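You operate a simulated robot arm through the tools that you are given. There is no shell and no other tool. Be economical: measure what you need, move in short steps, check, and stop when the job is done.

The job below is to be done with a simulated robot arm. You get a single attempt, and the scene is never put back.

TASK
Move the soap bar to the grey dish and dry the wet soap dish.
Fine: mint cloth, back where it lay; the dry soap dish goes on the tap ledge.

Only the result counts: the job must be done as asked and must still hold three seconds after the hand-in. Knocking over, shifting, dropping, spilling or breaking anything else fails it. Flat cloth is picked up by pressing the open fingertips on it (5 to 10 N) and closing them slowly along it; thin cloth reads only 2 to 8 mm in the jaws.

THE ROBOT
A 6-joint arm with a two-finger parallel gripper, fixed in place. Base frame: the origin is at the foot of the arm, x ahead of it, y to its left, z up. Readings come in cm, degrees, newtons and seconds.
With the tool pointing down near the work surface it reaches from about 14 to 82 cm from the base axis. Its first joint turns from -166.0 to 166.0 degrees. Payload 3.91 kg.
The tool frame sits at the grasp point between the pads (the TCP): z along the fingers, y along the line on which they close. The tips reach 3 cm beyond it. Largest opening 11 cm; finger width 2, thickness 1; the body of the gripper, 4.8 by 11.2 cm, starts 5.5 cm behind the TCP.
Orientation is that of the tool frame in the base frame, as a unit quaternion [x, y, z, w]. With the fingers straight down and closing along the base's y, the tool's x points along the base's -x, its y along +y and its z along -z.

THE INTERFACE
- The arm moves only by the tool play_rows. Its argument "targets" is a list of rows, each an object (a shift or turn left out is 0, a gripper value left out holds the last) with "slide": the shift along the tool's x, y, z in units of 40 mm (1.0 is 40 mm), a list of three; "rotation": the turn, a rotation vector about the tool's x, y, z in units of 5 degrees (1.0 is 5 degrees), a list of three; "hand": the opening, from 0 (shut) to 1 (fully open). In form: [{"slide": [tx, ty, tz], "rotation": [ax, ay, az], "hand": hand}, ...]. A call has 1 to 10 rows; each row shifts and turns the commanded pose from where the row before left it, along the tool's axes as they then stand. A call with a number of a shift or a turn outside -1 to 1 is refused whole. A row lasts 0.2 s, in which the tool goes at most 5 cm and 8.6 degrees; a call with a longer step from one row to the next is refused whole, and so is a gripper value outside its range. A pose out of reach is approached as far as the arm can. The call stops where the force on the tool passes 90 N (or 10 N more than at its start, if that is more) or the arm is blocked; 0.2 s more then pass. Each finger travels about 10.8 cm/s and halts on what it meets, pressing with about 34 N; the grip force reading is that of the motor and also rises with nothing between the fingers. The clock runs only during rows and for 0.2 s after the last one: add rows that do not move to give the fingers time. It gives the time, the measured TCP pose, the force on the tool (base axes), the opening and the grip force at its end, in the units of the frame above (readings bear some noise).
- Cameras (640 x 400 px; columns grow to the right, rows downward): "scene" is fixed at [23.53, 49.51, 146.24]; the picture's right is [-0.78, -0.62, 0.00], its down [-0.42, 0.53, -0.74] and it looks along [0.46, -0.58, -0.67] (base axes); focal length 315 px, centre (320, 200). "wrist" rides on the gripper at [7.7, 0.7, -11.4] in the tool frame; the picture's right is [-0.09, 1.00, 0.00], its down [-0.80, -0.07, -0.60] and it looks along [-0.59, -0.05, 0.80] (tool axes); focal length 270 px, centre (320, 200). There is no depth. A picture from a camera that has moved, and an enlarged one, comes with that camera's place and axes in the base frame and with its lens. The place of the scene camera against the robot may be out by one fixed shift of up to 1.8 cm in any direction.
- get_image(camera): a new picture of that camera. It takes no simulated time.
- slide_trunk(by): slides the trunk up (or, below 0, down) by that many cm; the arm rides with it, the base frame stays. It gives what a move gives, with no picture.
- inspect(camera, box): a new picture of the part [left, top, right, bottom] of that camera's present view, enlarged. It takes no simulated time.
- job_done(): hands the job in; it is judged then, once.

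Work in short steps. Places have to be worked out from the pictures, the camera data and where the tool is seen: move nearer, look again, correct. Check each grasp and each placing, and mend what went wrong. You have 120 turns and 68 pictures in all, those below and enlarged ones among them. Open the gripper and draw the arm clear of the work before you hand the job in, unless the task says otherwise; then end with one line.

The tools are called after ">>>" by a JSON object that holds its "op" and its "data". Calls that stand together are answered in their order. play_rows: Moves the arm, as the interface text tells. Its arguments: {"type":"object","properties":{"targets":{"type":"array"}},"required":["targets"]} The other tools are called the same way: slide_trunk (by) slides the trunk up or down; get_image (camera) takes a picture; inspect (camera, box) takes an enlarged picture of a part of a camera's view; job_done () hands the job in.

At the start:

```text
t: 0.0
eef_pos: [43.89, -2.69, 120.73]
tool_rot: [0.0, 1.0, 0.001, 0.0]
wrist_force: [-0.2, 1.0, -0.1]
gripper_width: 10.97
gripper_force: 0.0
trunk travel left (down, up): [-42.5, 11.5]
```

scene: 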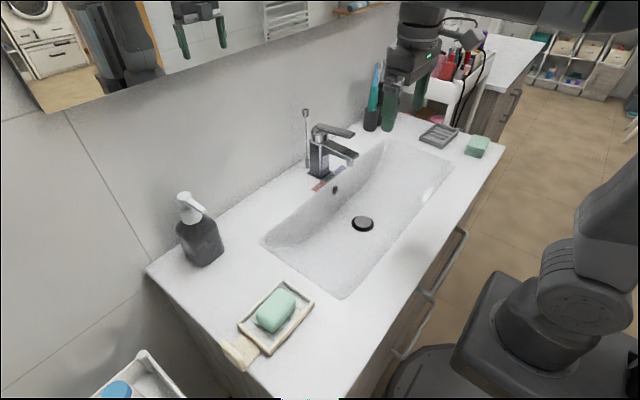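
wrist: 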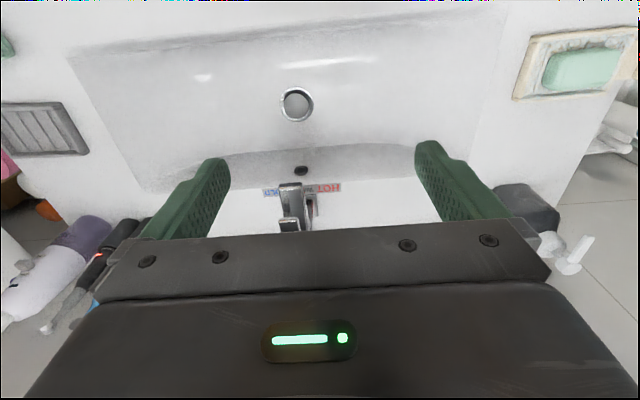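

I start by looking closer at the dish with the soap, the grey dish and mint item, and the tap ledge.

>>> {"op": "inspect", "data": {"camera": "scene", "box": [200, 260, 360, 380]}}

>>> {"op": "inspect", "data": {"camera": "scene", "box": [360, 90, 520, 190]}}

>>> {"op": "inspect", "data": {"camera": "scene", "box": [160, 90, 400, 240]}}

```text
3.33 times, centred on (280, 320) of scene
camera zoom: at [23.53, 49.51, 146.24], right [-0.78, -0.62, 0.0], down [-0.42, 0.53, -0.74], along [0.46, -0.58, -0.67], focal length 1051 px, centre (453, -200)
```

zoom: 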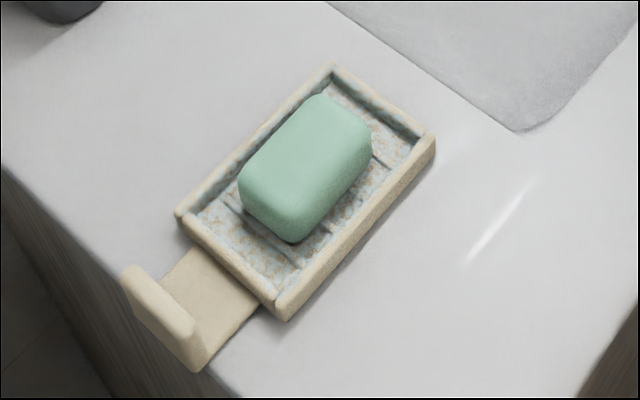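

```text
4.00 times, centred on (440, 140) of scene
camera zoom: at [23.53, 49.51, 146.24], right [-0.78, -0.62, 0.0], down [-0.42, 0.53, -0.74], along [0.46, -0.58, -0.67], focal length 1261 px, centre (-160, 440)
```

zoom: 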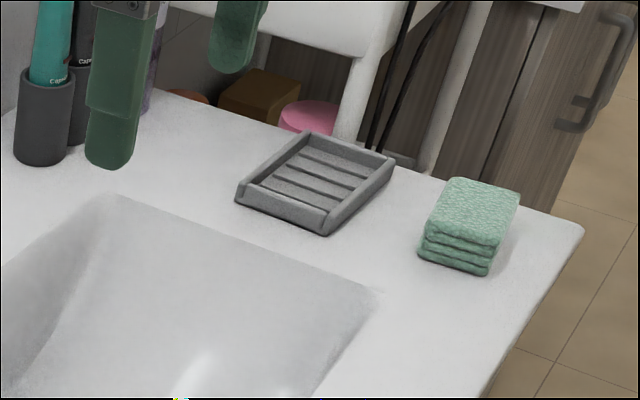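

```text
2.67 times, centred on (280, 165) of scene
camera zoom: at [23.53, 49.51, 146.24], right [-0.78, -0.62, 0.0], down [-0.42, 0.53, -0.74], along [0.46, -0.58, -0.67], focal length 841 px, centre (427, 293)
```

zoom: 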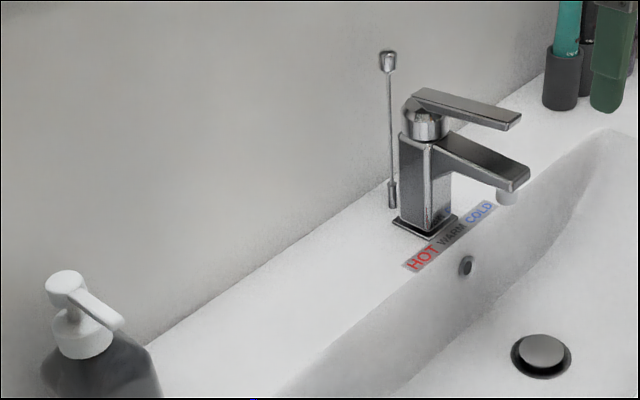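

The wet dish I place at about x 44–51.5, y 25.5–37.7 (handle toward +y), the grey dish centre near (50,-48), the cloth near (38,-48). I go above the soap to look with the wrist camera.

>>> {"op": "play_rows", "data": {"targets": [{"slide": [-0.1, 0.95, 0.2]}, {"slide": [-0.1, 0.95, 0.2]}, {"slide": [-0.1, 0.95, 0.2]}, {"slide": [-0.1, 0.95, 0.2]}, {"slide": [-0.1, 0.95, 0.2]}, {"slide": [-0.1, 0.95, 0.2]}, {"slide": [-0.1, 0.95, 0.2]}, {"slide": [-0.1, 0.95, 0.2]}, {"slide": [-0.2, 0.95, 0.2]}, {}]}}

>>> {"op": "get_image", "data": {"camera": "wrist"}}

```text
t: 2.2
eef_pos: [47.56, 31.63, 113.67]
tool_rot: [0.0, 1.0, 0.001, 0.001]
wrist_force: [0.4, 0.3, -0.2]
gripper_width: 10.99
gripper_force: 0.0
trunk travel left (down, up): [-42.5, 11.5]
```

```text
62 pictures are left
camera wrist: at [39.81, 32.35, 125.09], right [0.09, 1.0, 0.0], down [0.8, -0.07, 0.6], along [0.59, -0.05, -0.8], focal length 270 px, centre (320, 200)
```

wrist: 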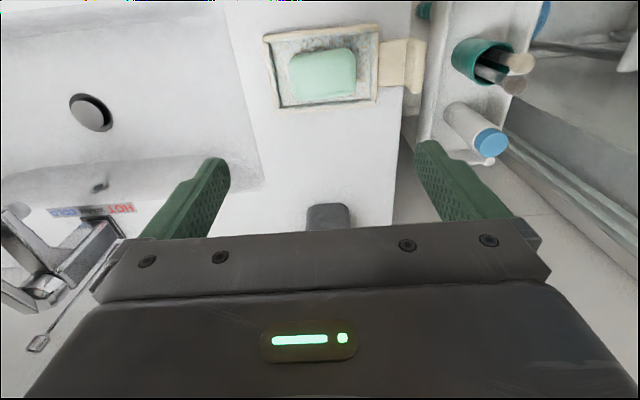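

The wrist view puts the soap centre at about (46.2, 32.1), dish 42.2–49.9 × 26.3–38.2. I go lower and look again.

>>> {"op": "play_rows", "data": {"targets": [{"slide": [0.1, 0.04, 0.9], "hand": 0.82}, {"slide": [0.1, 0.04, 0.9]}, {"slide": [0.1, 0.04, 0.9]}, {}]}}

>>> {"op": "get_image", "data": {"camera": "wrist"}}

>>> {"op": "inspect", "data": {"camera": "scene", "box": [190, 240, 380, 380]}}

```text
t: 3.2
eef_pos: [46.39, 31.97, 102.84]
tool_rot: [0.0, 1.0, 0.0, 0.001]
wrist_force: [0.4, -0.6, -0.4]
gripper_width: 9.03
gripper_force: 0.0
trunk travel left (down, up): [-42.5, 11.5]
```

```text
61 pictures are left
camera wrist: at [38.7, 32.83, 114.29], right [0.09, 1.0, 0.0], down [0.8, -0.07, 0.59], along [0.59, -0.05, -0.8], focal length 270 px, centre (320, 200)
```

wrist: 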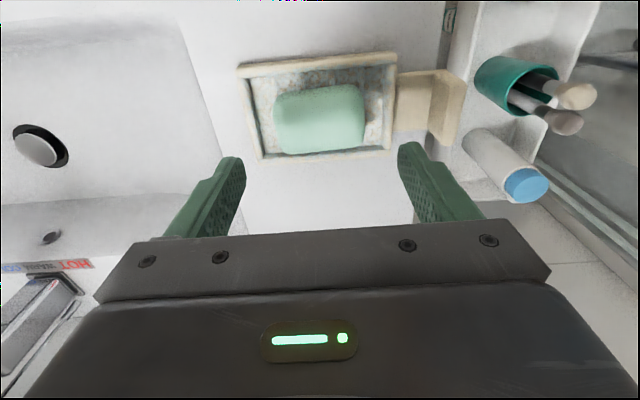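

```text
2.86 times, centred on (285, 310) of scene
camera zoom: at [23.53, 49.51, 146.24], right [-0.78, -0.62, 0.0], down [-0.42, 0.53, -0.74], along [0.46, -0.58, -0.67], focal length 901 px, centre (420, -114)
```

zoom: 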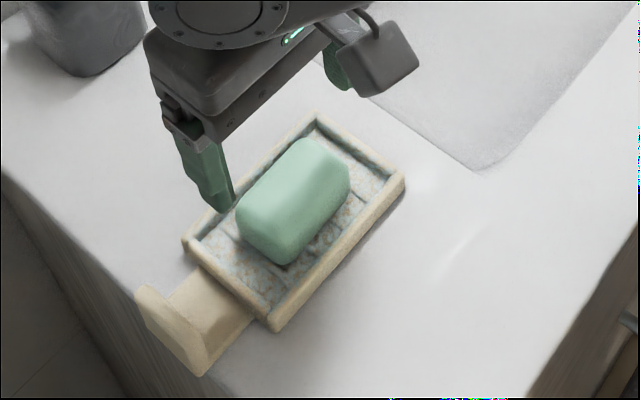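

Soap centre (46.0, 32.2), 7 cm long, with 1.8 cm free at each end inside the dish. I narrow the fingers to 8.1 cm and go down to tips around z=91.7.

>>> {"op": "play_rows", "data": {"targets": [{"slide": [0.08, 0.06, 0.5], "hand": 0.74}, {"slide": [0, 0, 0.5]}, {"slide": [0, 0, 0.5]}, {"slide": [0, 0, 0.3]}, {"slide": [0, 0, 0.25]}, {}]}}

>>> {"op": "get_image", "data": {"camera": "wrist"}}

```text
t: 4.6
eef_pos: [46.34, 32.35, 94.7]
tool_rot: [-0.001, 1.0, 0.001, 0.0]
wrist_force: [0.9, 0.5, 0.4]
gripper_width: 8.16
gripper_force: 0.1
trunk travel left (down, up): [-42.5, 11.5]
```

```text
59 pictures are left
camera wrist: at [38.48, 33.14, 106.04], right [0.09, 1.0, 0.0], down [0.8, -0.07, 0.59], along [0.59, -0.05, -0.8], focal length 270 px, centre (320, 200)
```

wrist: 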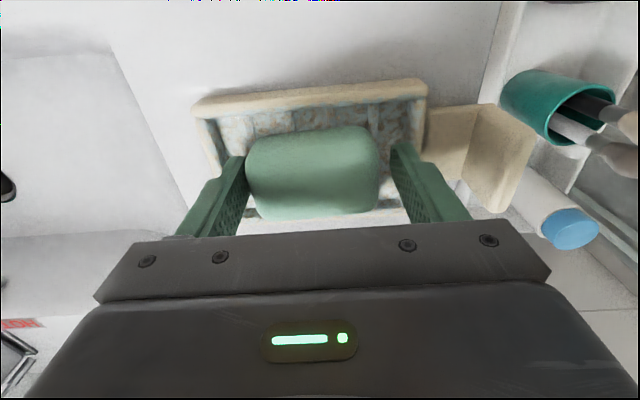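

Both fingers are in the gaps beside the soap. I close slowly.

>>> {"op": "play_rows", "data": {"targets": [{"slide": [0.08, 0, 0], "hand": 0.68}, {"hand": 0.62}, {"hand": 0.56}, {"hand": 0.52}, {}, {}]}}

```text
t: 6.0
eef_pos: [45.98, 32.25, 94.71]
tool_rot: [0.001, 1.0, 0.001, 0.0]
wrist_force: [0.5, -0.1, -0.3]
gripper_width: 7.13
gripper_force: 34.6
trunk travel left (down, up): [-42.5, 11.5]
```

The grip holds at 7.1 cm with 34 N. I lift and look.

>>> {"op": "play_rows", "data": {"targets": [{"slide": [0, 0, -0.3]}, {"slide": [0, 0, -0.5]}, {"slide": [0, 0, -0.8]}, {"slide": [0, 0, -0.9]}, {}]}}

>>> {"op": "get_image", "data": {"camera": "wrist"}}

```text
t: 7.2
eef_pos: [45.77, 32.51, 104.55]
tool_rot: [0.0, 1.0, 0.0, 0.0]
wrist_force: [-0.1, -0.3, -1.5]
gripper_width: 7.14
gripper_force: 34.2
trunk travel left (down, up): [-42.5, 11.5]
```

```text
58 pictures are left
camera wrist: at [38.04, 33.35, 116.02], right [0.09, 1.0, 0.0], down [0.8, -0.07, 0.59], along [0.59, -0.05, -0.8], focal length 270 px, centre (320, 200)
```

wrist: 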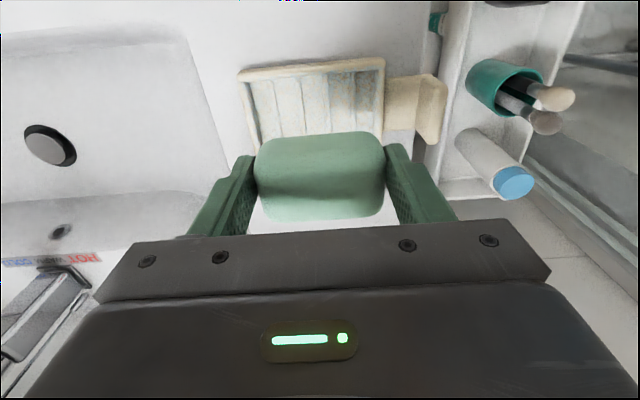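

Soap held, the wet dish stayed. I carry the soap high toward the grey dish.

>>> {"op": "play_rows", "data": {"targets": [{"slide": [0, -0.5, -0.8]}, {"slide": [0, -0.9, -0.7]}, {"slide": [0, -1, -0.3]}, {"slide": [0, -1, 0]}, {"slide": [0, -1, 0]}, {"slide": [0, -1, 0]}, {"slide": [0, -1, 0]}, {"slide": [0, -1, 0]}, {"slide": [0, -1, 0]}, {"slide": [0, -1, 0]}]}}

>>> {"op": "play_rows", "data": {"targets": [{"slide": [-0.1, -1, 0]}, {"slide": [-0.1, -1, 0]}, {"slide": [-0.1, -1, 0]}, {"slide": [-0.1, -1, 0]}, {"slide": [-0.1, -1, 0]}, {"slide": [0, -1, 0]}, {"slide": [0, -1, 0]}, {"slide": [0, -1, 0]}, {"slide": [0, -1, 0]}, {"slide": [0, -0.8, 0]}]}}

>>> {"op": "get_image", "data": {"camera": "wrist"}}

```text
t: 9.4
eef_pos: [45.88, -5.38, 111.94]
tool_rot: [0.0, 1.0, 0.001, 0.001]
wrist_force: [-0.2, 0.1, -1.5]
gripper_width: 7.17
gripper_force: 33.8
trunk travel left (down, up): [-42.5, 11.5]
```

```text
t: 11.6
eef_pos: [48.21, -44.85, 111.85]
tool_rot: [0.0, 1.0, 0.001, 0.0]
wrist_force: [-0.1, -0.3, -1.0]
gripper_width: 7.16
gripper_force: 33.6
trunk travel left (down, up): [-42.5, 11.5]
```

```text
57 pictures are left
camera wrist: at [40.34, -44.12, 123.26], right [0.09, 1.0, 0.0], down [0.8, -0.07, 0.59], along [0.59, -0.05, -0.8], focal length 270 px, centre (320, 200)
```

wrist: 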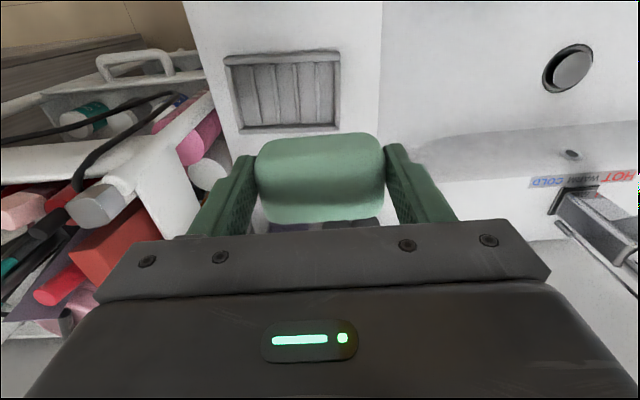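

Grey dish centre comes out at about (48.5, -48.7). I move over it, descend partly and check.

>>> {"op": "play_rows", "data": {"targets": [{"slide": [-0.05, -0.97, 0.4]}, {"slide": [0, 0, 0.9]}, {"slide": [0, 0, 0.7]}, {}]}}

>>> {"op": "get_image", "data": {"camera": "wrist"}}

>>> {"op": "inspect", "data": {"camera": "scene", "box": [360, 60, 520, 180]}}

```text
t: 12.6
eef_pos: [48.2, -48.29, 103.75]
tool_rot: [0.0, 1.0, 0.001, 0.0]
wrist_force: [0.7, -0.3, -0.9]
gripper_width: 7.15
gripper_force: 34.0
trunk travel left (down, up): [-42.5, 11.5]
```

```text
56 pictures are left
camera wrist: at [40.44, -47.64, 115.3], right [0.09, 1.0, 0.0], down [0.8, -0.07, 0.59], along [0.59, -0.05, -0.8], focal length 270 px, centre (320, 200)
```

wrist: 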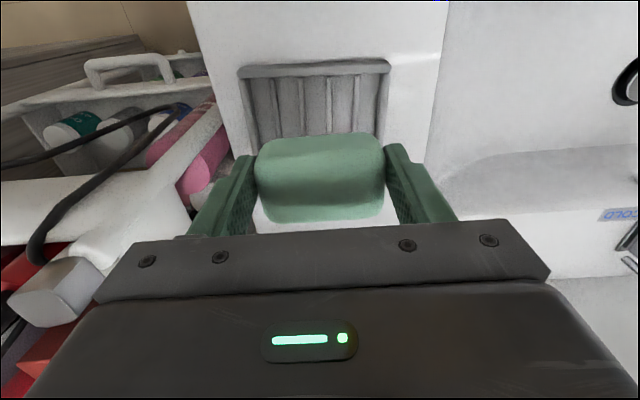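

```text
3.33 times, centred on (440, 120) of scene
camera zoom: at [23.53, 49.51, 146.24], right [-0.78, -0.62, 0.0], down [-0.42, 0.53, -0.74], along [0.46, -0.58, -0.67], focal length 1051 px, centre (-80, 467)
```

zoom: 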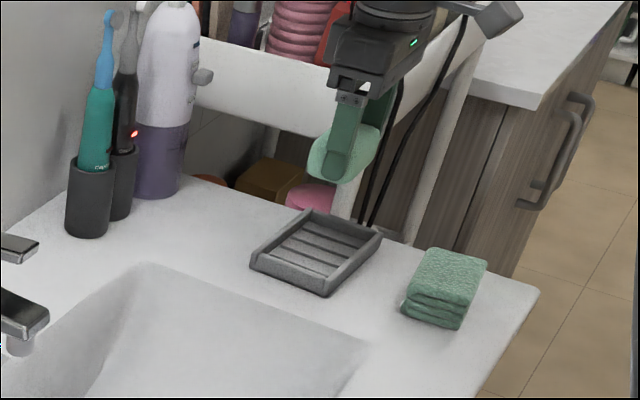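

Alignment is good. I descend to just above contact, watching the force.

>>> {"op": "play_rows", "data": {"targets": [{"slide": [0, -0.03, 0.7]}, {"slide": [0, 0, 0.7]}, {"slide": [0, 0, 0.5]}, {"slide": [0, 0, 0.15]}, {}]}}

>>> {"op": "get_image", "data": {"camera": "wrist"}}

```text
t: 13.8
eef_pos: [48.11, -48.44, 95.47]
tool_rot: [0.001, 1.0, 0.0, 0.0]
wrist_force: [0.4, 0.6, -1.5]
gripper_width: 7.18
gripper_force: 34.3
trunk travel left (down, up): [-42.5, 11.5]
```

```text
54 pictures are left
camera wrist: at [40.32, -47.69, 106.95], right [0.09, 1.0, 0.0], down [0.8, -0.07, 0.59], along [0.59, -0.05, -0.8], focal length 270 px, centre (320, 200)
```

wrist: 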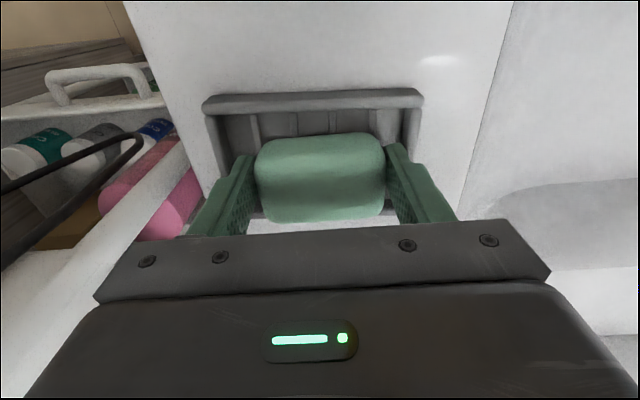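

Centre is off slightly in y; I shift by -0.3 cm and lower to contact.

>>> {"op": "play_rows", "data": {"targets": [{"slide": [0, -0.08, 0]}, {"slide": [0, 0, 0.07]}, {"slide": [0, 0, 0.07]}, {}]}}

```text
t: 14.8
eef_pos: [48.01, -48.91, 94.98]
tool_rot: [0.0, 1.0, 0.001, 0.0]
wrist_force: [0.0, 0.3, -2.5]
gripper_width: 7.17
gripper_force: 33.7
trunk travel left (down, up): [-42.5, 11.5]
```

>>> {"op": "play_rows", "data": {"targets": [{"slide": [0, 0, 0.05]}, {}]}}

```text
t: 15.4
eef_pos: [48.11, -48.94, 94.73]
tool_rot: [0.0, 1.0, 0.001, -0.001]
wrist_force: [1.1, 0.2, -0.5]
gripper_width: 7.14
gripper_force: 34.4
trunk travel left (down, up): [-42.5, 11.5]
```

No firm contact yet (force within noise), so I lower a bit further.

>>> {"op": "play_rows", "data": {"targets": [{"slide": [0, 0, 0.05]}, {}, {}]}}

```text
t: 16.2
eef_pos: [47.85, -48.83, 94.67]
tool_rot: [-0.001, 1.0, 0.0, 0.0]
wrist_force: [1.7, -0.5, 6.5]
gripper_width: 7.15
gripper_force: 34.1
trunk travel left (down, up): [-42.5, 11.5]
```

Contact at 6.5 N: the soap stands in the dish. I open slowly to 8.1 cm only (rim is close) and rise.

>>> {"op": "play_rows", "data": {"targets": [{"slide": [0, 0, -0.03], "hand": 0.67}, {"hand": 0.7}, {"hand": 0.73}, {}, {"slide": [0, 0, -0.3]}, {"slide": [0, 0, -0.7]}, {"slide": [0, 0, -1]}, {"slide": [0, 0, -1]}, {"slide": [0, 0, -1]}, {}]}}

>>> {"op": "get_image", "data": {"camera": "wrist"}}

>>> {"op": "inspect", "data": {"camera": "scene", "box": [400, 100, 520, 175]}}

```text
t: 18.4
eef_pos: [48.05, -48.81, 110.73]
tool_rot: [0.0, 1.0, 0.001, 0.0]
wrist_force: [-0.8, -0.6, -0.3]
gripper_width: 8.03
gripper_force: 0.0
trunk travel left (down, up): [-42.5, 11.5]
```

```text
53 pictures are left
camera wrist: at [40.23, -48.02, 122.11], right [0.09, 1.0, 0.0], down [0.8, -0.07, 0.59], along [0.59, -0.05, -0.8], focal length 270 px, centre (320, 200)
```

wrist: 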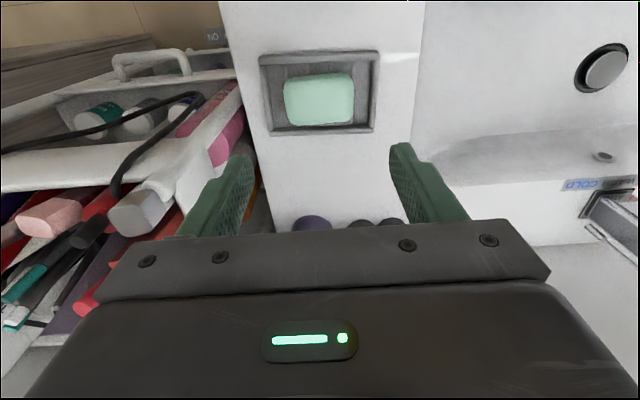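

```text
5.33 times, centred on (460, 138) of scene
camera zoom: at [23.53, 49.51, 146.24], right [-0.78, -0.62, 0.0], down [-0.42, 0.53, -0.74], along [0.46, -0.58, -0.67], focal length 1681 px, centre (-427, 533)
```

zoom: 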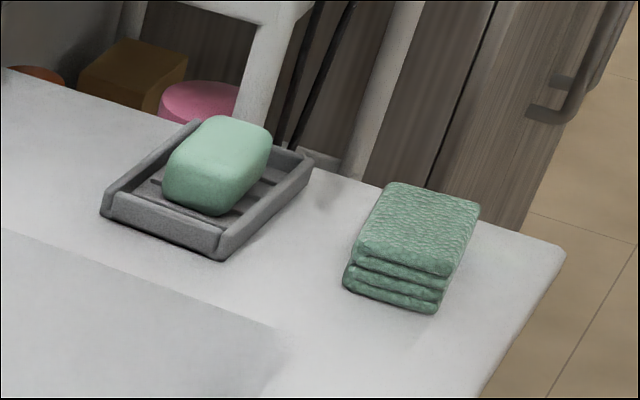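

The soap sits well in the grey dish. Next I move above the cloth, estimated at (36.5, -48.5), open the fingers and look.

>>> {"op": "play_rows", "data": {"targets": [{"slide": [0.9, 0, 0], "hand": 0.74}, {"slide": [0.9, 0, 0]}, {"slide": [0.9, 0, 0.4]}, {"slide": [0, 0, 0.2]}, {}]}}

>>> {"op": "get_image", "data": {"camera": "wrist"}}

```text
t: 19.6
eef_pos: [37.3, -49.1, 108.43]
tool_rot: [0.0, 1.0, 0.002, 0.0]
wrist_force: [-0.5, 0.1, -0.1]
gripper_width: 8.15
gripper_force: 0.0
trunk travel left (down, up): [-42.5, 11.5]
```

```text
51 pictures are left
camera wrist: at [29.47, -48.21, 119.83], right [0.09, 1.0, 0.0], down [0.8, -0.07, 0.59], along [0.59, -0.05, -0.8], focal length 270 px, centre (320, 200)
```

wrist: 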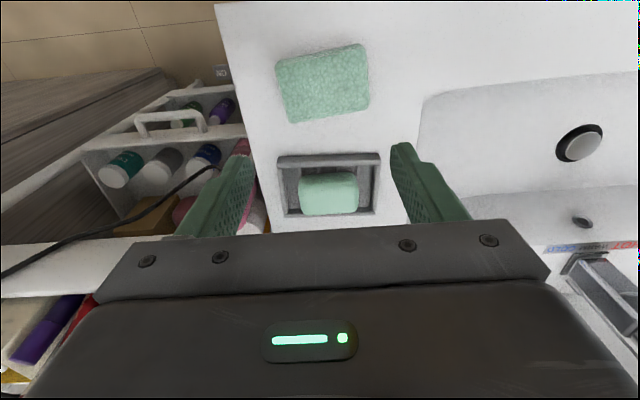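

Cloth centre (36, -48.5), about 6 × 8 cm, turned ~5.5°. I turn the tool 85° so the fingers close across its short side.

>>> {"op": "play_rows", "data": {"targets": [{"slide": [0.32, 0.15, 0], "rotation": [0, 0, 1], "hand": 0.74}, {"rotation": [0, 0, 1]}, {"rotation": [0, 0, 1]}, {"rotation": [0, 0, 1]}, {"rotation": [0, 0, 1]}, {"rotation": [0, 0, 1]}, {"rotation": [0, 0, 1]}, {"rotation": [0, 0, 1]}, {"rotation": [0, 0, 1]}, {}]}}

>>> {"op": "play_rows", "data": {"targets": [{"rotation": [0, 0, 1]}, {"rotation": [0, 0, 1]}, {"rotation": [0, 0, 1]}, {"rotation": [0, 0, 1]}, {"rotation": [0, 0, 1]}, {"rotation": [0, 0, 1]}, {"rotation": [0, 0, 1]}, {"rotation": [0, 0, 0.9]}, {}]}}

>>> {"op": "get_image", "data": {"camera": "wrist"}}

```text
t: 21.8
eef_pos: [36.02, -48.35, 108.35]
tool_rot: [0.383, 0.924, 0.001, 0.0]
wrist_force: [0.4, -0.7, 0.2]
gripper_width: 8.12
gripper_force: 0.0
trunk travel left (down, up): [-42.5, 11.5]
```

```text
t: 23.8
eef_pos: [35.89, -48.34, 108.33]
tool_rot: [0.673, 0.739, 0.001, -0.001]
wrist_force: [0.6, -0.3, 0.6]
gripper_width: 8.14
gripper_force: 0.1
trunk travel left (down, up): [-42.5, 11.5]
```

```text
50 pictures are left
camera wrist: at [35.87, -40.48, 119.73], right [1.0, 0.01, 0.0], down [0.01, -0.8, 0.59], along [0.0, -0.59, -0.8], focal length 270 px, centre (320, 200)
```

wrist: 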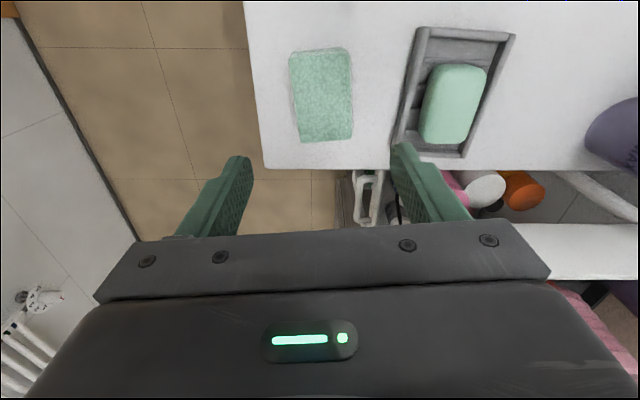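

Tool is centred and aligned on the cloth. I lower so the tips go to about z=91.7, then check from the scene camera.

>>> {"op": "play_rows", "data": {"targets": [{"slide": [0, 0, 0.9]}, {"slide": [0, 0, 0.9]}, {"slide": [0, 0, 0.9]}, {"slide": [0, 0, 0.5]}, {"slide": [0, 0, 0.22]}, {}]}}

>>> {"op": "inspect", "data": {"camera": "scene", "box": [400, 80, 540, 180]}}

>>> {"op": "get_image", "data": {"camera": "wrist"}}

```text
t: 25.2
eef_pos: [36.01, -48.21, 94.7]
tool_rot: [0.672, 0.74, 0.001, 0.0]
wrist_force: [-0.6, 0.2, 0.2]
gripper_width: 8.13
gripper_force: 0.0
trunk travel left (down, up): [-42.5, 11.5]
```

```text
4.00 times, centred on (470, 130) of scene
camera zoom: at [23.53, 49.51, 146.24], right [-0.78, -0.62, 0.0], down [-0.42, 0.53, -0.74], along [0.46, -0.58, -0.67], focal length 1261 px, centre (-280, 480)
```

zoom: 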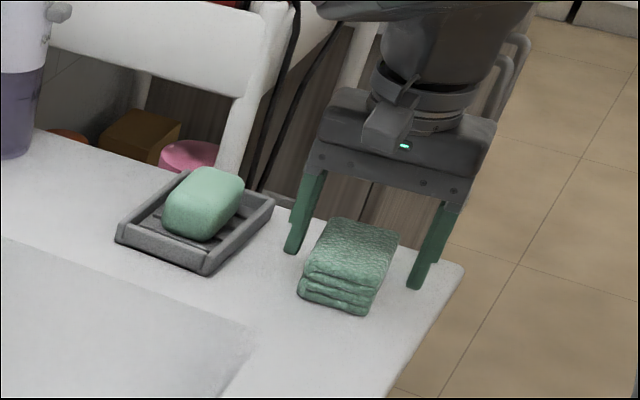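

```text
48 pictures are left
camera wrist: at [35.83, -40.36, 106.06], right [1.0, 0.01, 0.0], down [0.01, -0.8, 0.59], along [0.0, -0.59, -0.8], focal length 270 px, centre (320, 200)
```

wrist: 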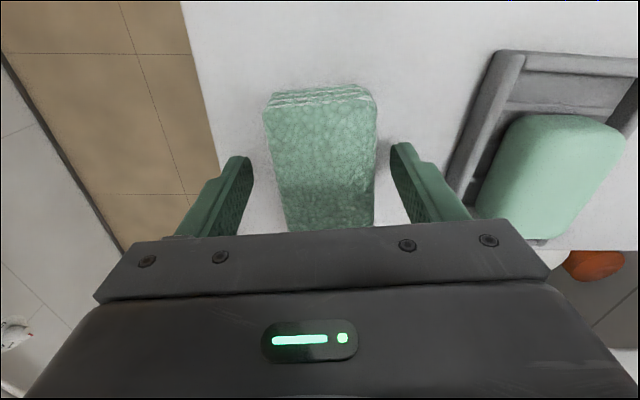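

Cloth is centred between the fingers. I close slowly.

>>> {"op": "play_rows", "data": {"targets": [{"hand": 0.66}, {"hand": 0.6}, {"hand": 0.55}, {"hand": 0.5}, {"hand": 0.46}, {"hand": 0.42}, {}, {}]}}

>>> {"op": "get_image", "data": {"camera": "wrist"}}

```text
t: 27.0
eef_pos: [35.91, -48.14, 94.6]
tool_rot: [0.673, 0.74, 0.001, -0.001]
wrist_force: [0.0, 0.1, 0.9]
gripper_width: 5.46
gripper_force: 34.1
trunk travel left (down, up): [-42.5, 11.5]
```

```text
47 pictures are left
camera wrist: at [35.82, -40.36, 106.09], right [1.0, 0.01, 0.0], down [0.01, -0.8, 0.59], along [0.01, -0.59, -0.8], focal length 270 px, centre (320, 200)
```

wrist: 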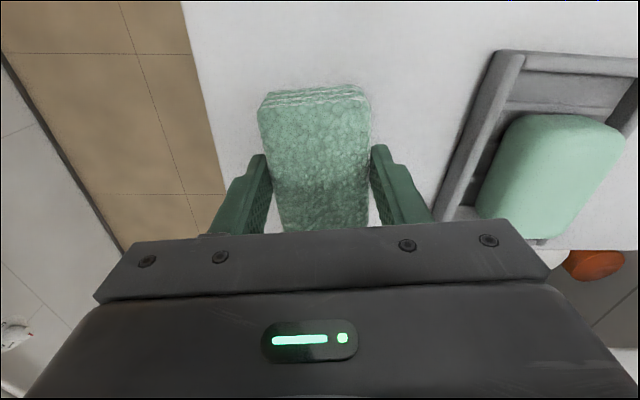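

Firm at 5.5 cm with 34 N. I lift and check.

>>> {"op": "play_rows", "data": {"targets": [{"slide": [0, 0, -0.2]}, {"slide": [0, 0, -0.4]}, {"slide": [0, 0, -0.7]}, {"slide": [0, 0, -0.9]}, {"slide": [0, 0, -1]}, {"slide": [0, 0, -1]}, {}]}}

>>> {"op": "get_image", "data": {"camera": "wrist"}}

>>> {"op": "inspect", "data": {"camera": "scene", "box": [400, 50, 540, 150]}}

```text
t: 28.6
eef_pos: [35.87, -48.25, 111.53]
tool_rot: [0.673, 0.74, 0.001, 0.0]
wrist_force: [-0.2, -0.6, -0.7]
gripper_width: 5.47
gripper_force: 34.2
trunk travel left (down, up): [-42.5, 11.5]
```

```text
46 pictures are left
camera wrist: at [35.76, -40.38, 122.93], right [1.0, 0.01, 0.0], down [0.01, -0.8, 0.59], along [0.0, -0.59, -0.8], focal length 270 px, centre (320, 200)
```

wrist: 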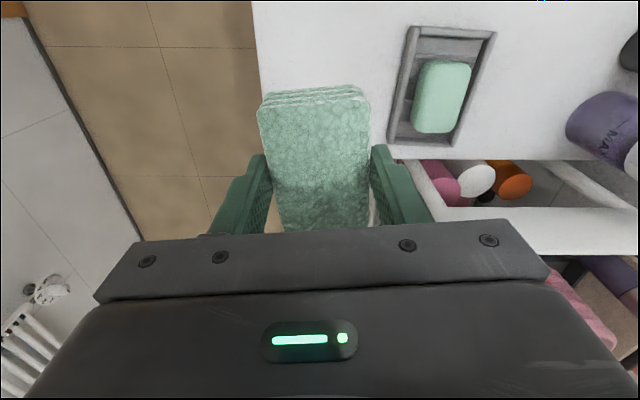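

```text
4.00 times, centred on (470, 100) of scene
camera zoom: at [23.53, 49.51, 146.24], right [-0.78, -0.62, 0.0], down [-0.42, 0.53, -0.74], along [0.46, -0.58, -0.67], focal length 1261 px, centre (-280, 600)
```

zoom: 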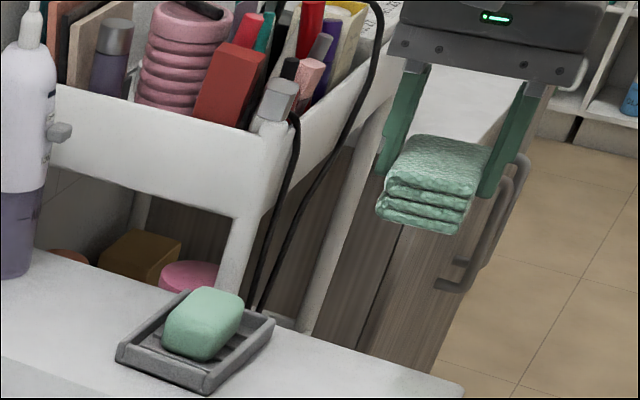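

Cloth held well. I turn it 5.5° square with the dish and carry it over to the wet dish.

>>> {"op": "play_rows", "data": {"targets": [{"rotation": [0, 0, 1]}, {"rotation": [0, 0, 0.12]}, {"slide": [0.9, 0.2, 0]}, {"slide": [1, 0.2, 0]}, {"slide": [1, 0.2, 0]}, {"slide": [1, 0.2, 0]}, {"slide": [1, 0.2, 0]}, {"slide": [1, 0.2, 0]}, {"slide": [1, 0.2, 0]}, {"slide": [1, 0.2, 0]}]}}

>>> {"op": "play_rows", "data": {"targets": [{"slide": [1, 0.2, 0]}, {"slide": [1, 0.2, 0]}, {"slide": [1, 0.2, 0]}, {"slide": [1, 0.2, 0]}, {"slide": [1, 0.2, 0]}, {"slide": [1, 0, 0]}, {"slide": [1, 0, 0]}, {"slide": [1, 0, 0]}, {"slide": [1, 0, 0]}, {"slide": [1, 0, 0]}]}}

>>> {"op": "play_rows", "data": {"targets": [{"slide": [1, 0, 0]}, {"slide": [0.7, 0, 0]}, {}]}}

>>> {"op": "get_image", "data": {"camera": "wrist"}}

```text
t: 30.8
eef_pos: [42.47, -16.53, 111.44]
tool_rot: [0.708, 0.707, 0.0, 0.0]
wrist_force: [-0.2, -0.3, -1.2]
gripper_width: 5.46
gripper_force: 34.2
trunk travel left (down, up): [-42.5, 11.5]
```

```text
t: 33.0
eef_pos: [46.5, 23.2, 111.41]
tool_rot: [0.708, 0.706, 0.0, 0.0]
wrist_force: [0.7, -0.7, -0.9]
gripper_width: 5.49
gripper_force: 33.9
trunk travel left (down, up): [-42.5, 11.5]
```

```text
t: 33.8
eef_pos: [46.59, 30.11, 111.46]
tool_rot: [0.708, 0.707, 0.001, 0.0]
wrist_force: [1.2, 0.3, -1.0]
gripper_width: 5.52
gripper_force: 34.7
trunk travel left (down, up): [-42.5, 11.5]
```

```text
44 pictures are left
camera wrist: at [47.16, 37.81, 122.92], right [1.0, -0.09, 0.0], down [-0.07, -0.8, 0.59], along [-0.05, -0.59, -0.8], focal length 270 px, centre (320, 200)
```

wrist: 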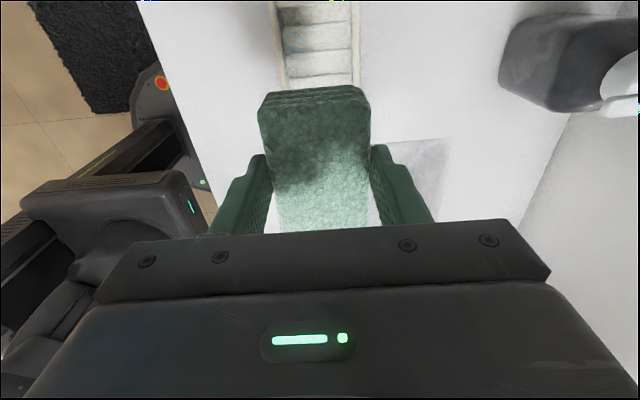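

I centre over the dish (46.3, 32.3) and lower to have the cloth about 4 cm above it, then compare in both views.

>>> {"op": "play_rows", "data": {"targets": [{"slide": [0.55, -0.08, 0]}, {"slide": [0, 0, 0.9]}, {"slide": [0, 0, 0.9]}, {"slide": [0, 0, 0.6]}, {}]}}

>>> {"op": "get_image", "data": {"camera": "wrist"}}

>>> {"op": "inspect", "data": {"camera": "scene", "box": [190, 240, 380, 380]}}

```text
t: 35.0
eef_pos: [46.03, 32.4, 101.92]
tool_rot: [0.708, 0.707, 0.0, 0.0]
wrist_force: [0.2, -0.1, -0.8]
gripper_width: 5.47
gripper_force: 33.7
trunk travel left (down, up): [-42.5, 11.5]
```

```text
43 pictures are left
camera wrist: at [46.71, 40.2, 113.29], right [1.0, -0.09, 0.0], down [-0.07, -0.8, 0.59], along [-0.05, -0.59, -0.8], focal length 270 px, centre (320, 200)
```

wrist: 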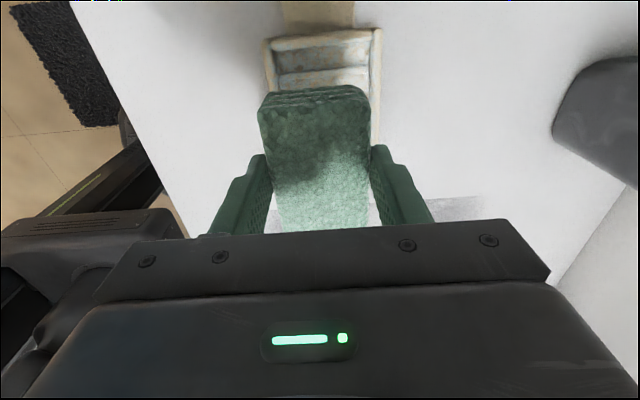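

```text
2.86 times, centred on (285, 310) of scene
camera zoom: at [23.53, 49.51, 146.24], right [-0.78, -0.62, 0.0], down [-0.42, 0.53, -0.74], along [0.46, -0.58, -0.67], focal length 901 px, centre (420, -114)
```

zoom: 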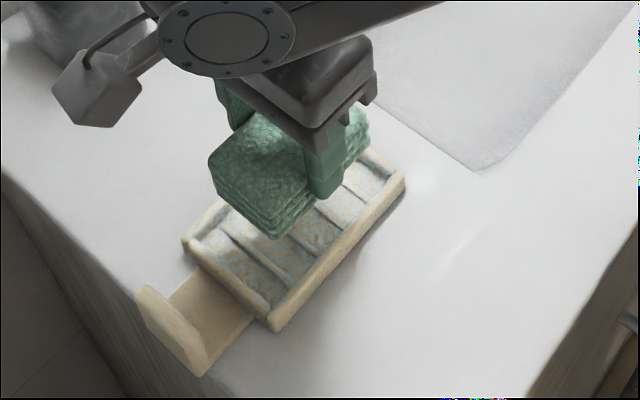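

Both views say the dish centre is about 0.65 cm more in +x (46.7). I shift and lower in steps until contact.

>>> {"op": "play_rows", "data": {"targets": [{"slide": [0, 0.16, 0.6]}, {"slide": [0, 0, 0.5]}, {"slide": [0, 0, 0.2]}, {}, {}]}}

>>> {"op": "inspect", "data": {"camera": "scene", "box": [210, 260, 350, 370]}}

>>> {"op": "get_image", "data": {"camera": "wrist"}}

```text
t: 36.2
eef_pos: [46.82, 32.33, 96.73]
tool_rot: [0.707, 0.707, 0.0, 0.0]
wrist_force: [-0.2, -0.6, 0.2]
gripper_width: 5.49
gripper_force: 34.1
trunk travel left (down, up): [-42.5, 11.5]
```

```text
3.64 times, centred on (280, 315) of scene
camera zoom: at [23.53, 49.51, 146.24], right [-0.78, -0.62, 0.0], down [-0.42, 0.53, -0.74], along [0.46, -0.58, -0.67], focal length 1146 px, centre (466, -218)
```

zoom: 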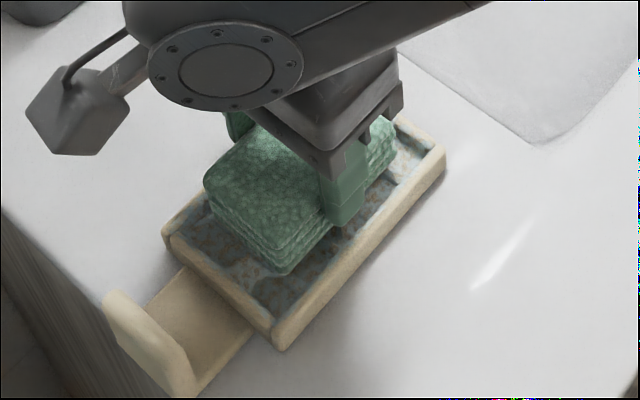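

```text
40 pictures are left
camera wrist: at [47.44, 40.1, 108.13], right [1.0, -0.09, 0.0], down [-0.07, -0.8, 0.59], along [-0.05, -0.59, -0.8], focal length 270 px, centre (320, 200)
```

wrist: 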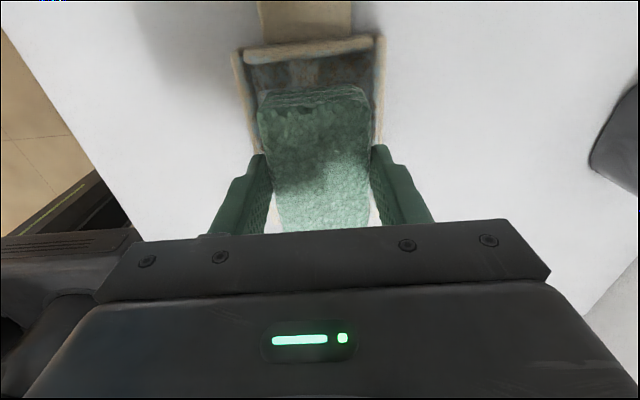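

Alignment is good. Lowering gently toward floor contact.

>>> {"op": "play_rows", "data": {"targets": [{"slide": [0, -0.02, 0.1]}, {"slide": [0, 0, 0.1]}, {}]}}

>>> {"op": "play_rows", "data": {"targets": [{"slide": [0, 0, 0.06]}, {}]}}

>>> {"op": "play_rows", "data": {"targets": [{"slide": [0, 0, 0.06]}, {}]}}

```text
t: 37.0
eef_pos: [46.69, 32.3, 95.99]
tool_rot: [0.708, 0.706, 0.0, 0.0]
wrist_force: [-0.4, 0.6, -0.7]
gripper_width: 5.51
gripper_force: 34.3
trunk travel left (down, up): [-42.5, 11.5]
```

```text
t: 37.6
eef_pos: [46.75, 32.38, 95.69]
tool_rot: [0.708, 0.707, 0.001, 0.0]
wrist_force: [-0.3, -0.4, -0.3]
gripper_width: 5.48
gripper_force: 33.7
trunk travel left (down, up): [-42.5, 11.5]
```

```text
t: 38.2
eef_pos: [46.66, 32.32, 95.33]
tool_rot: [0.708, 0.706, 0.001, 0.0]
wrist_force: [-0.5, -0.3, -0.1]
gripper_width: 5.49
gripper_force: 34.3
trunk travel left (down, up): [-42.5, 11.5]
```

No contact yet; continuing in small steps.

>>> {"op": "play_rows", "data": {"targets": [{"slide": [0, 0, 0.04]}, {}]}}

>>> {"op": "play_rows", "data": {"targets": [{"slide": [0, 0, 0.04]}, {}]}}

```text
t: 38.8
eef_pos: [46.71, 32.26, 95.42]
tool_rot: [0.708, 0.707, 0.002, 0.0]
wrist_force: [0.3, 1.0, 6.9]
gripper_width: 5.45
gripper_force: 33.8
trunk travel left (down, up): [-42.5, 11.5]
```

```text
t: 39.4
eef_pos: [46.75, 32.18, 95.4]
tool_rot: [0.707, 0.707, 0.003, 0.0]
wrist_force: [0.0, 2.8, 26.1]
gripper_width: 5.49
gripper_force: 33.5
trunk travel left (down, up): [-42.5, 11.5]
```

Contact, but 26 N is too much. I back off slightly to about 8–10 N and stroke along y.

>>> {"op": "play_rows", "data": {"targets": [{"slide": [0, 0, -0.035]}, {"slide": [0.1, 0, 0]}, {"slide": [0.1, 0, 0]}, {"slide": [0.08, 0, 0]}, {}]}}

>>> {"op": "inspect", "data": {"camera": "scene", "box": [210, 260, 350, 370]}}

```text
t: 40.6
eef_pos: [46.67, 33.29, 95.39]
tool_rot: [0.708, 0.706, 0.001, -0.001]
wrist_force: [-1.0, -7.9, 17.5]
gripper_width: 5.48
gripper_force: 34.1
trunk travel left (down, up): [-42.5, 11.5]
```

```text
3.64 times, centred on (280, 315) of scene
camera zoom: at [23.53, 49.51, 146.24], right [-0.78, -0.62, 0.0], down [-0.42, 0.53, -0.74], along [0.46, -0.58, -0.67], focal length 1146 px, centre (466, -218)
```

zoom: 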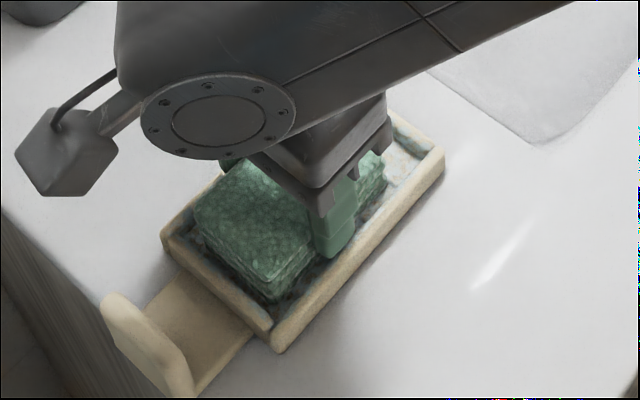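

The cloth lies on the dish floor and the dish has not moved. I continue the stroke to both ends with a slightly lighter press.

>>> {"op": "play_rows", "data": {"targets": [{"slide": [0.08, 0, -0.015]}, {"slide": [-0.12, 0, 0]}, {"slide": [-0.15, 0, 0]}, {"slide": [-0.15, 0, 0]}, {"slide": [-0.15, 0, 0]}, {"slide": [-0.1, 0, 0]}, {}]}}

>>> {"op": "inspect", "data": {"camera": "scene", "box": [210, 260, 350, 370]}}

```text
t: 42.2
eef_pos: [46.95, 30.99, 95.33]
tool_rot: [0.708, 0.706, 0.001, 0.002]
wrist_force: [7.6, -0.2, 15.1]
gripper_width: 5.47
gripper_force: 34.0
trunk travel left (down, up): [-42.5, 11.5]
```

```text
3.64 times, centred on (280, 315) of scene
camera zoom: at [23.53, 49.51, 146.24], right [-0.78, -0.62, 0.0], down [-0.42, 0.53, -0.74], along [0.46, -0.58, -0.67], focal length 1146 px, centre (466, -218)
```

zoom: 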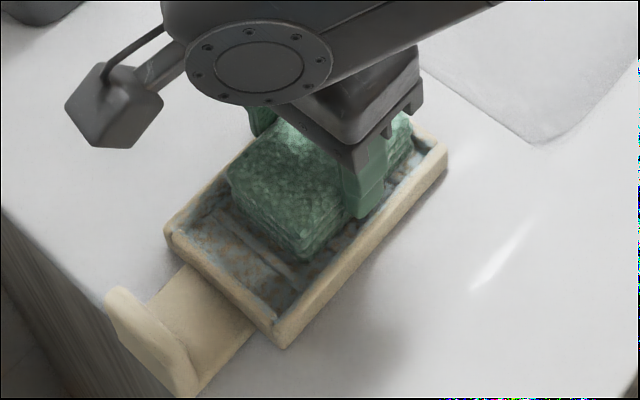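

Dish stays put. I do more strokes, offset to either side, to cover the whole floor.

>>> {"op": "play_rows", "data": {"targets": [{"slide": [-0.03, -0.1, -0.01]}, {"slide": [0.15, 0, 0]}, {"slide": [0.15, 0, 0]}, {"slide": [0.15, 0, 0]}, {"slide": [0.15, 0, 0]}, {"slide": [0.12, 0, 0]}, {}]}}

>>> {"op": "play_rows", "data": {"targets": [{"slide": [0, 0.1, 0]}, {"slide": [0, 0.08, 0]}, {"slide": [-0.15, 0, 0]}, {"slide": [-0.15, 0, 0]}, {"slide": [-0.15, 0, 0]}, {"slide": [-0.15, 0, 0]}, {"slide": [-0.12, 0, 0]}, {}]}}

>>> {"op": "inspect", "data": {"camera": "scene", "box": [210, 260, 350, 370]}}

```text
t: 43.8
eef_pos: [46.23, 33.81, 95.39]
tool_rot: [0.707, 0.707, 0.0, 0.0]
wrist_force: [-0.5, 0.7, -1.7]
gripper_width: 5.48
gripper_force: 33.7
trunk travel left (down, up): [-42.5, 11.5]
```

```text
t: 45.6
eef_pos: [47.06, 30.98, 95.44]
tool_rot: [0.707, 0.707, 0.0, 0.0]
wrist_force: [0.8, 0.1, 0.6]
gripper_width: 5.47
gripper_force: 33.6
trunk travel left (down, up): [-42.5, 11.5]
```

```text
3.64 times, centred on (280, 315) of scene
camera zoom: at [23.53, 49.51, 146.24], right [-0.78, -0.62, 0.0], down [-0.42, 0.53, -0.74], along [0.46, -0.58, -0.67], focal length 1146 px, centre (466, -218)
```

zoom: 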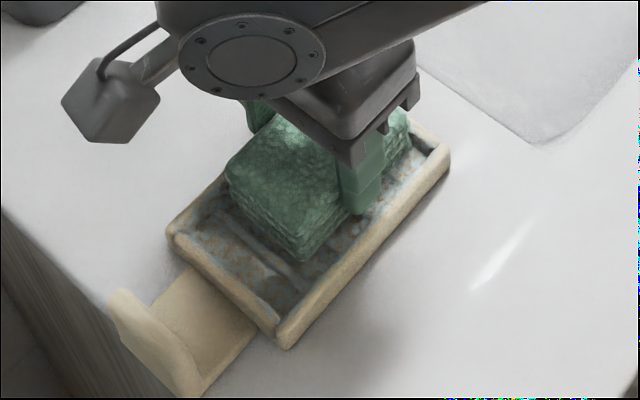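

Pressing force has faded to nothing and the floor still looks damp. I press again to about 8 N and repeat.

>>> {"op": "play_rows", "data": {"targets": [{"slide": [0, -0.03, 0.03]}, {}]}}

```text
t: 46.2
eef_pos: [46.92, 30.94, 95.42]
tool_rot: [0.708, 0.706, 0.002, 0.0]
wrist_force: [2.1, 0.6, 5.5]
gripper_width: 5.48
gripper_force: 34.3
trunk travel left (down, up): [-42.5, 11.5]
```

5.5 N now. I stroke the length with this press at the +x side, then cross to the -x side and back.

>>> {"op": "play_rows", "data": {"targets": [{"slide": [0.15, 0, 0.005]}, {"slide": [0.15, 0, 0]}, {"slide": [0.15, 0, 0]}, {"slide": [0.15, 0, 0]}, {"slide": [0.12, 0, 0]}]}}

>>> {"op": "play_rows", "data": {"targets": [{"slide": [0, -0.1, 0]}, {"slide": [0, -0.08, 0]}, {"slide": [-0.15, 0, 0]}, {"slide": [-0.15, 0, 0]}, {"slide": [-0.15, 0, 0]}, {"slide": [-0.15, 0, 0]}, {"slide": [-0.12, 0, 0]}]}}

>>> {"op": "play_rows", "data": {"targets": [{"slide": [0, 0.09, 0]}, {"slide": [0.15, 0, 0]}, {"slide": [0.15, 0, 0]}, {"slide": [0.15, 0, 0]}, {"slide": [0.15, 0, 0]}, {"slide": [0.12, 0, 0]}]}}

>>> {"op": "inspect", "data": {"camera": "scene", "box": [210, 260, 350, 370]}}

```text
t: 47.4
eef_pos: [46.72, 33.73, 95.34]
tool_rot: [0.708, 0.706, 0.001, 0.0]
wrist_force: [-0.6, -4.7, 10.8]
gripper_width: 5.49
gripper_force: 33.2
trunk travel left (down, up): [-42.5, 11.5]
```

```text
t: 49.0
eef_pos: [46.02, 31.01, 95.16]
tool_rot: [0.708, 0.706, 0.001, 0.0]
wrist_force: [-0.1, 6.9, 14.0]
gripper_width: 5.49
gripper_force: 33.5
trunk travel left (down, up): [-42.5, 11.5]
```

```text
t: 50.4
eef_pos: [46.67, 33.77, 95.26]
tool_rot: [0.708, 0.707, 0.0, -0.001]
wrist_force: [0.1, -3.1, 6.1]
gripper_width: 5.47
gripper_force: 34.0
trunk travel left (down, up): [-42.5, 11.5]
```

```text
3.64 times, centred on (280, 315) of scene
camera zoom: at [23.53, 49.51, 146.24], right [-0.78, -0.62, 0.0], down [-0.42, 0.53, -0.74], along [0.46, -0.58, -0.67], focal length 1146 px, centre (466, -218)
```

zoom: 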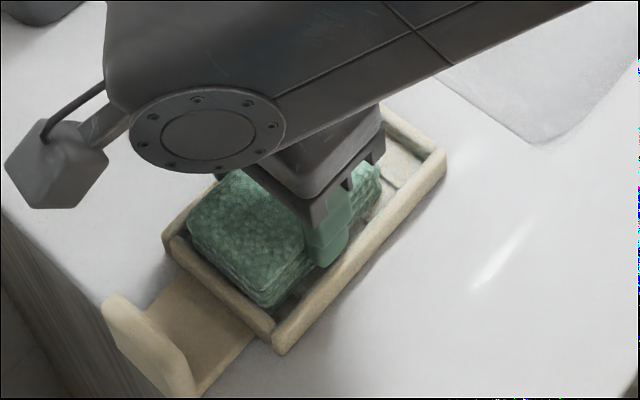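

The exposed end now looks beige and dry. I lift the cloth and inspect the whole dish.

>>> {"op": "play_rows", "data": {"targets": [{"slide": [-0.3, 0, -0.2]}, {"slide": [0, 0, -0.8]}, {"slide": [0, 0, -1]}, {"slide": [-0.5, 0, -1]}, {"slide": [-1, 0, -0.3]}, {"slide": [-1, 0, 0]}, {"slide": [-0.6, 0, 0]}, {}]}}

>>> {"op": "inspect", "data": {"camera": "scene", "box": [210, 260, 350, 370]}}

>>> {"op": "get_image", "data": {"camera": "wrist"}}

```text
t: 52.2
eef_pos: [46.63, 20.05, 108.36]
tool_rot: [0.708, 0.707, 0.001, 0.0]
wrist_force: [-0.7, 0.2, -1.0]
gripper_width: 5.48
gripper_force: 33.5
trunk travel left (down, up): [-42.5, 11.5]
```

```text
3.64 times, centred on (280, 315) of scene
camera zoom: at [23.53, 49.51, 146.24], right [-0.78, -0.62, 0.0], down [-0.42, 0.53, -0.74], along [0.46, -0.58, -0.67], focal length 1146 px, centre (466, -218)
```

zoom: 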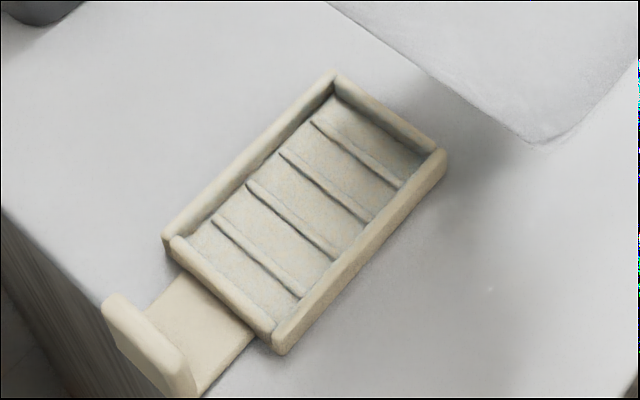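

```text
34 pictures are left
camera wrist: at [47.27, 27.94, 119.84], right [1.0, -0.09, 0.0], down [-0.07, -0.8, 0.59], along [-0.05, -0.59, -0.8], focal length 270 px, centre (320, 200)
```

wrist: 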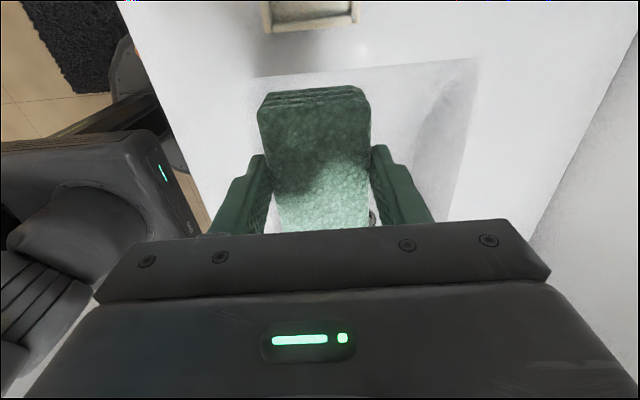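

The floor is now uniformly beige. I zoom in more to check for leftover damp spots.

>>> {"op": "inspect", "data": {"camera": "scene", "box": [240, 275, 312, 345]}}

```text
5.71 times, centred on (276, 310) of scene
camera zoom: at [23.53, 49.51, 146.24], right [-0.78, -0.62, 0.0], down [-0.42, 0.53, -0.74], along [0.46, -0.58, -0.67], focal length 1802 px, centre (571, -429)
```

zoom: 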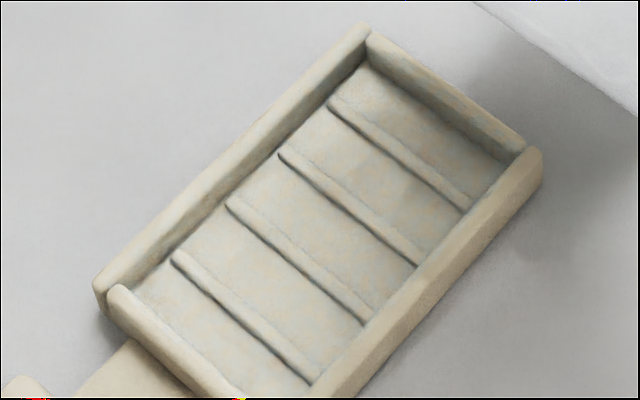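

There is perhaps a faint residual film, so I do another wiping round: return the same way down into the dish.

>>> {"op": "play_rows", "data": {"targets": [{"slide": [0.6, 0, 0]}, {"slide": [1, 0, 0]}, {"slide": [1, 0, 0.3]}, {"slide": [0.5, 0, 1]}, {"slide": [0, 0, 1]}, {"slide": [0, 0, 0.8]}, {"slide": [0, 0, 0.18]}, {}]}}

>>> {"op": "play_rows", "data": {"targets": [{"slide": [0, 0, 0.025]}, {}]}}

```text
t: 54.0
eef_pos: [46.76, 32.56, 95.33]
tool_rot: [0.708, 0.706, 0.001, -0.001]
wrist_force: [-0.4, 0.5, 0.0]
gripper_width: 5.46
gripper_force: 34.2
trunk travel left (down, up): [-42.5, 11.5]
```

```text
t: 54.6
eef_pos: [46.76, 32.53, 95.17]
tool_rot: [0.707, 0.707, 0.001, 0.0]
wrist_force: [1.2, -0.4, 8.1]
gripper_width: 5.47
gripper_force: 33.9
trunk travel left (down, up): [-42.5, 11.5]
```

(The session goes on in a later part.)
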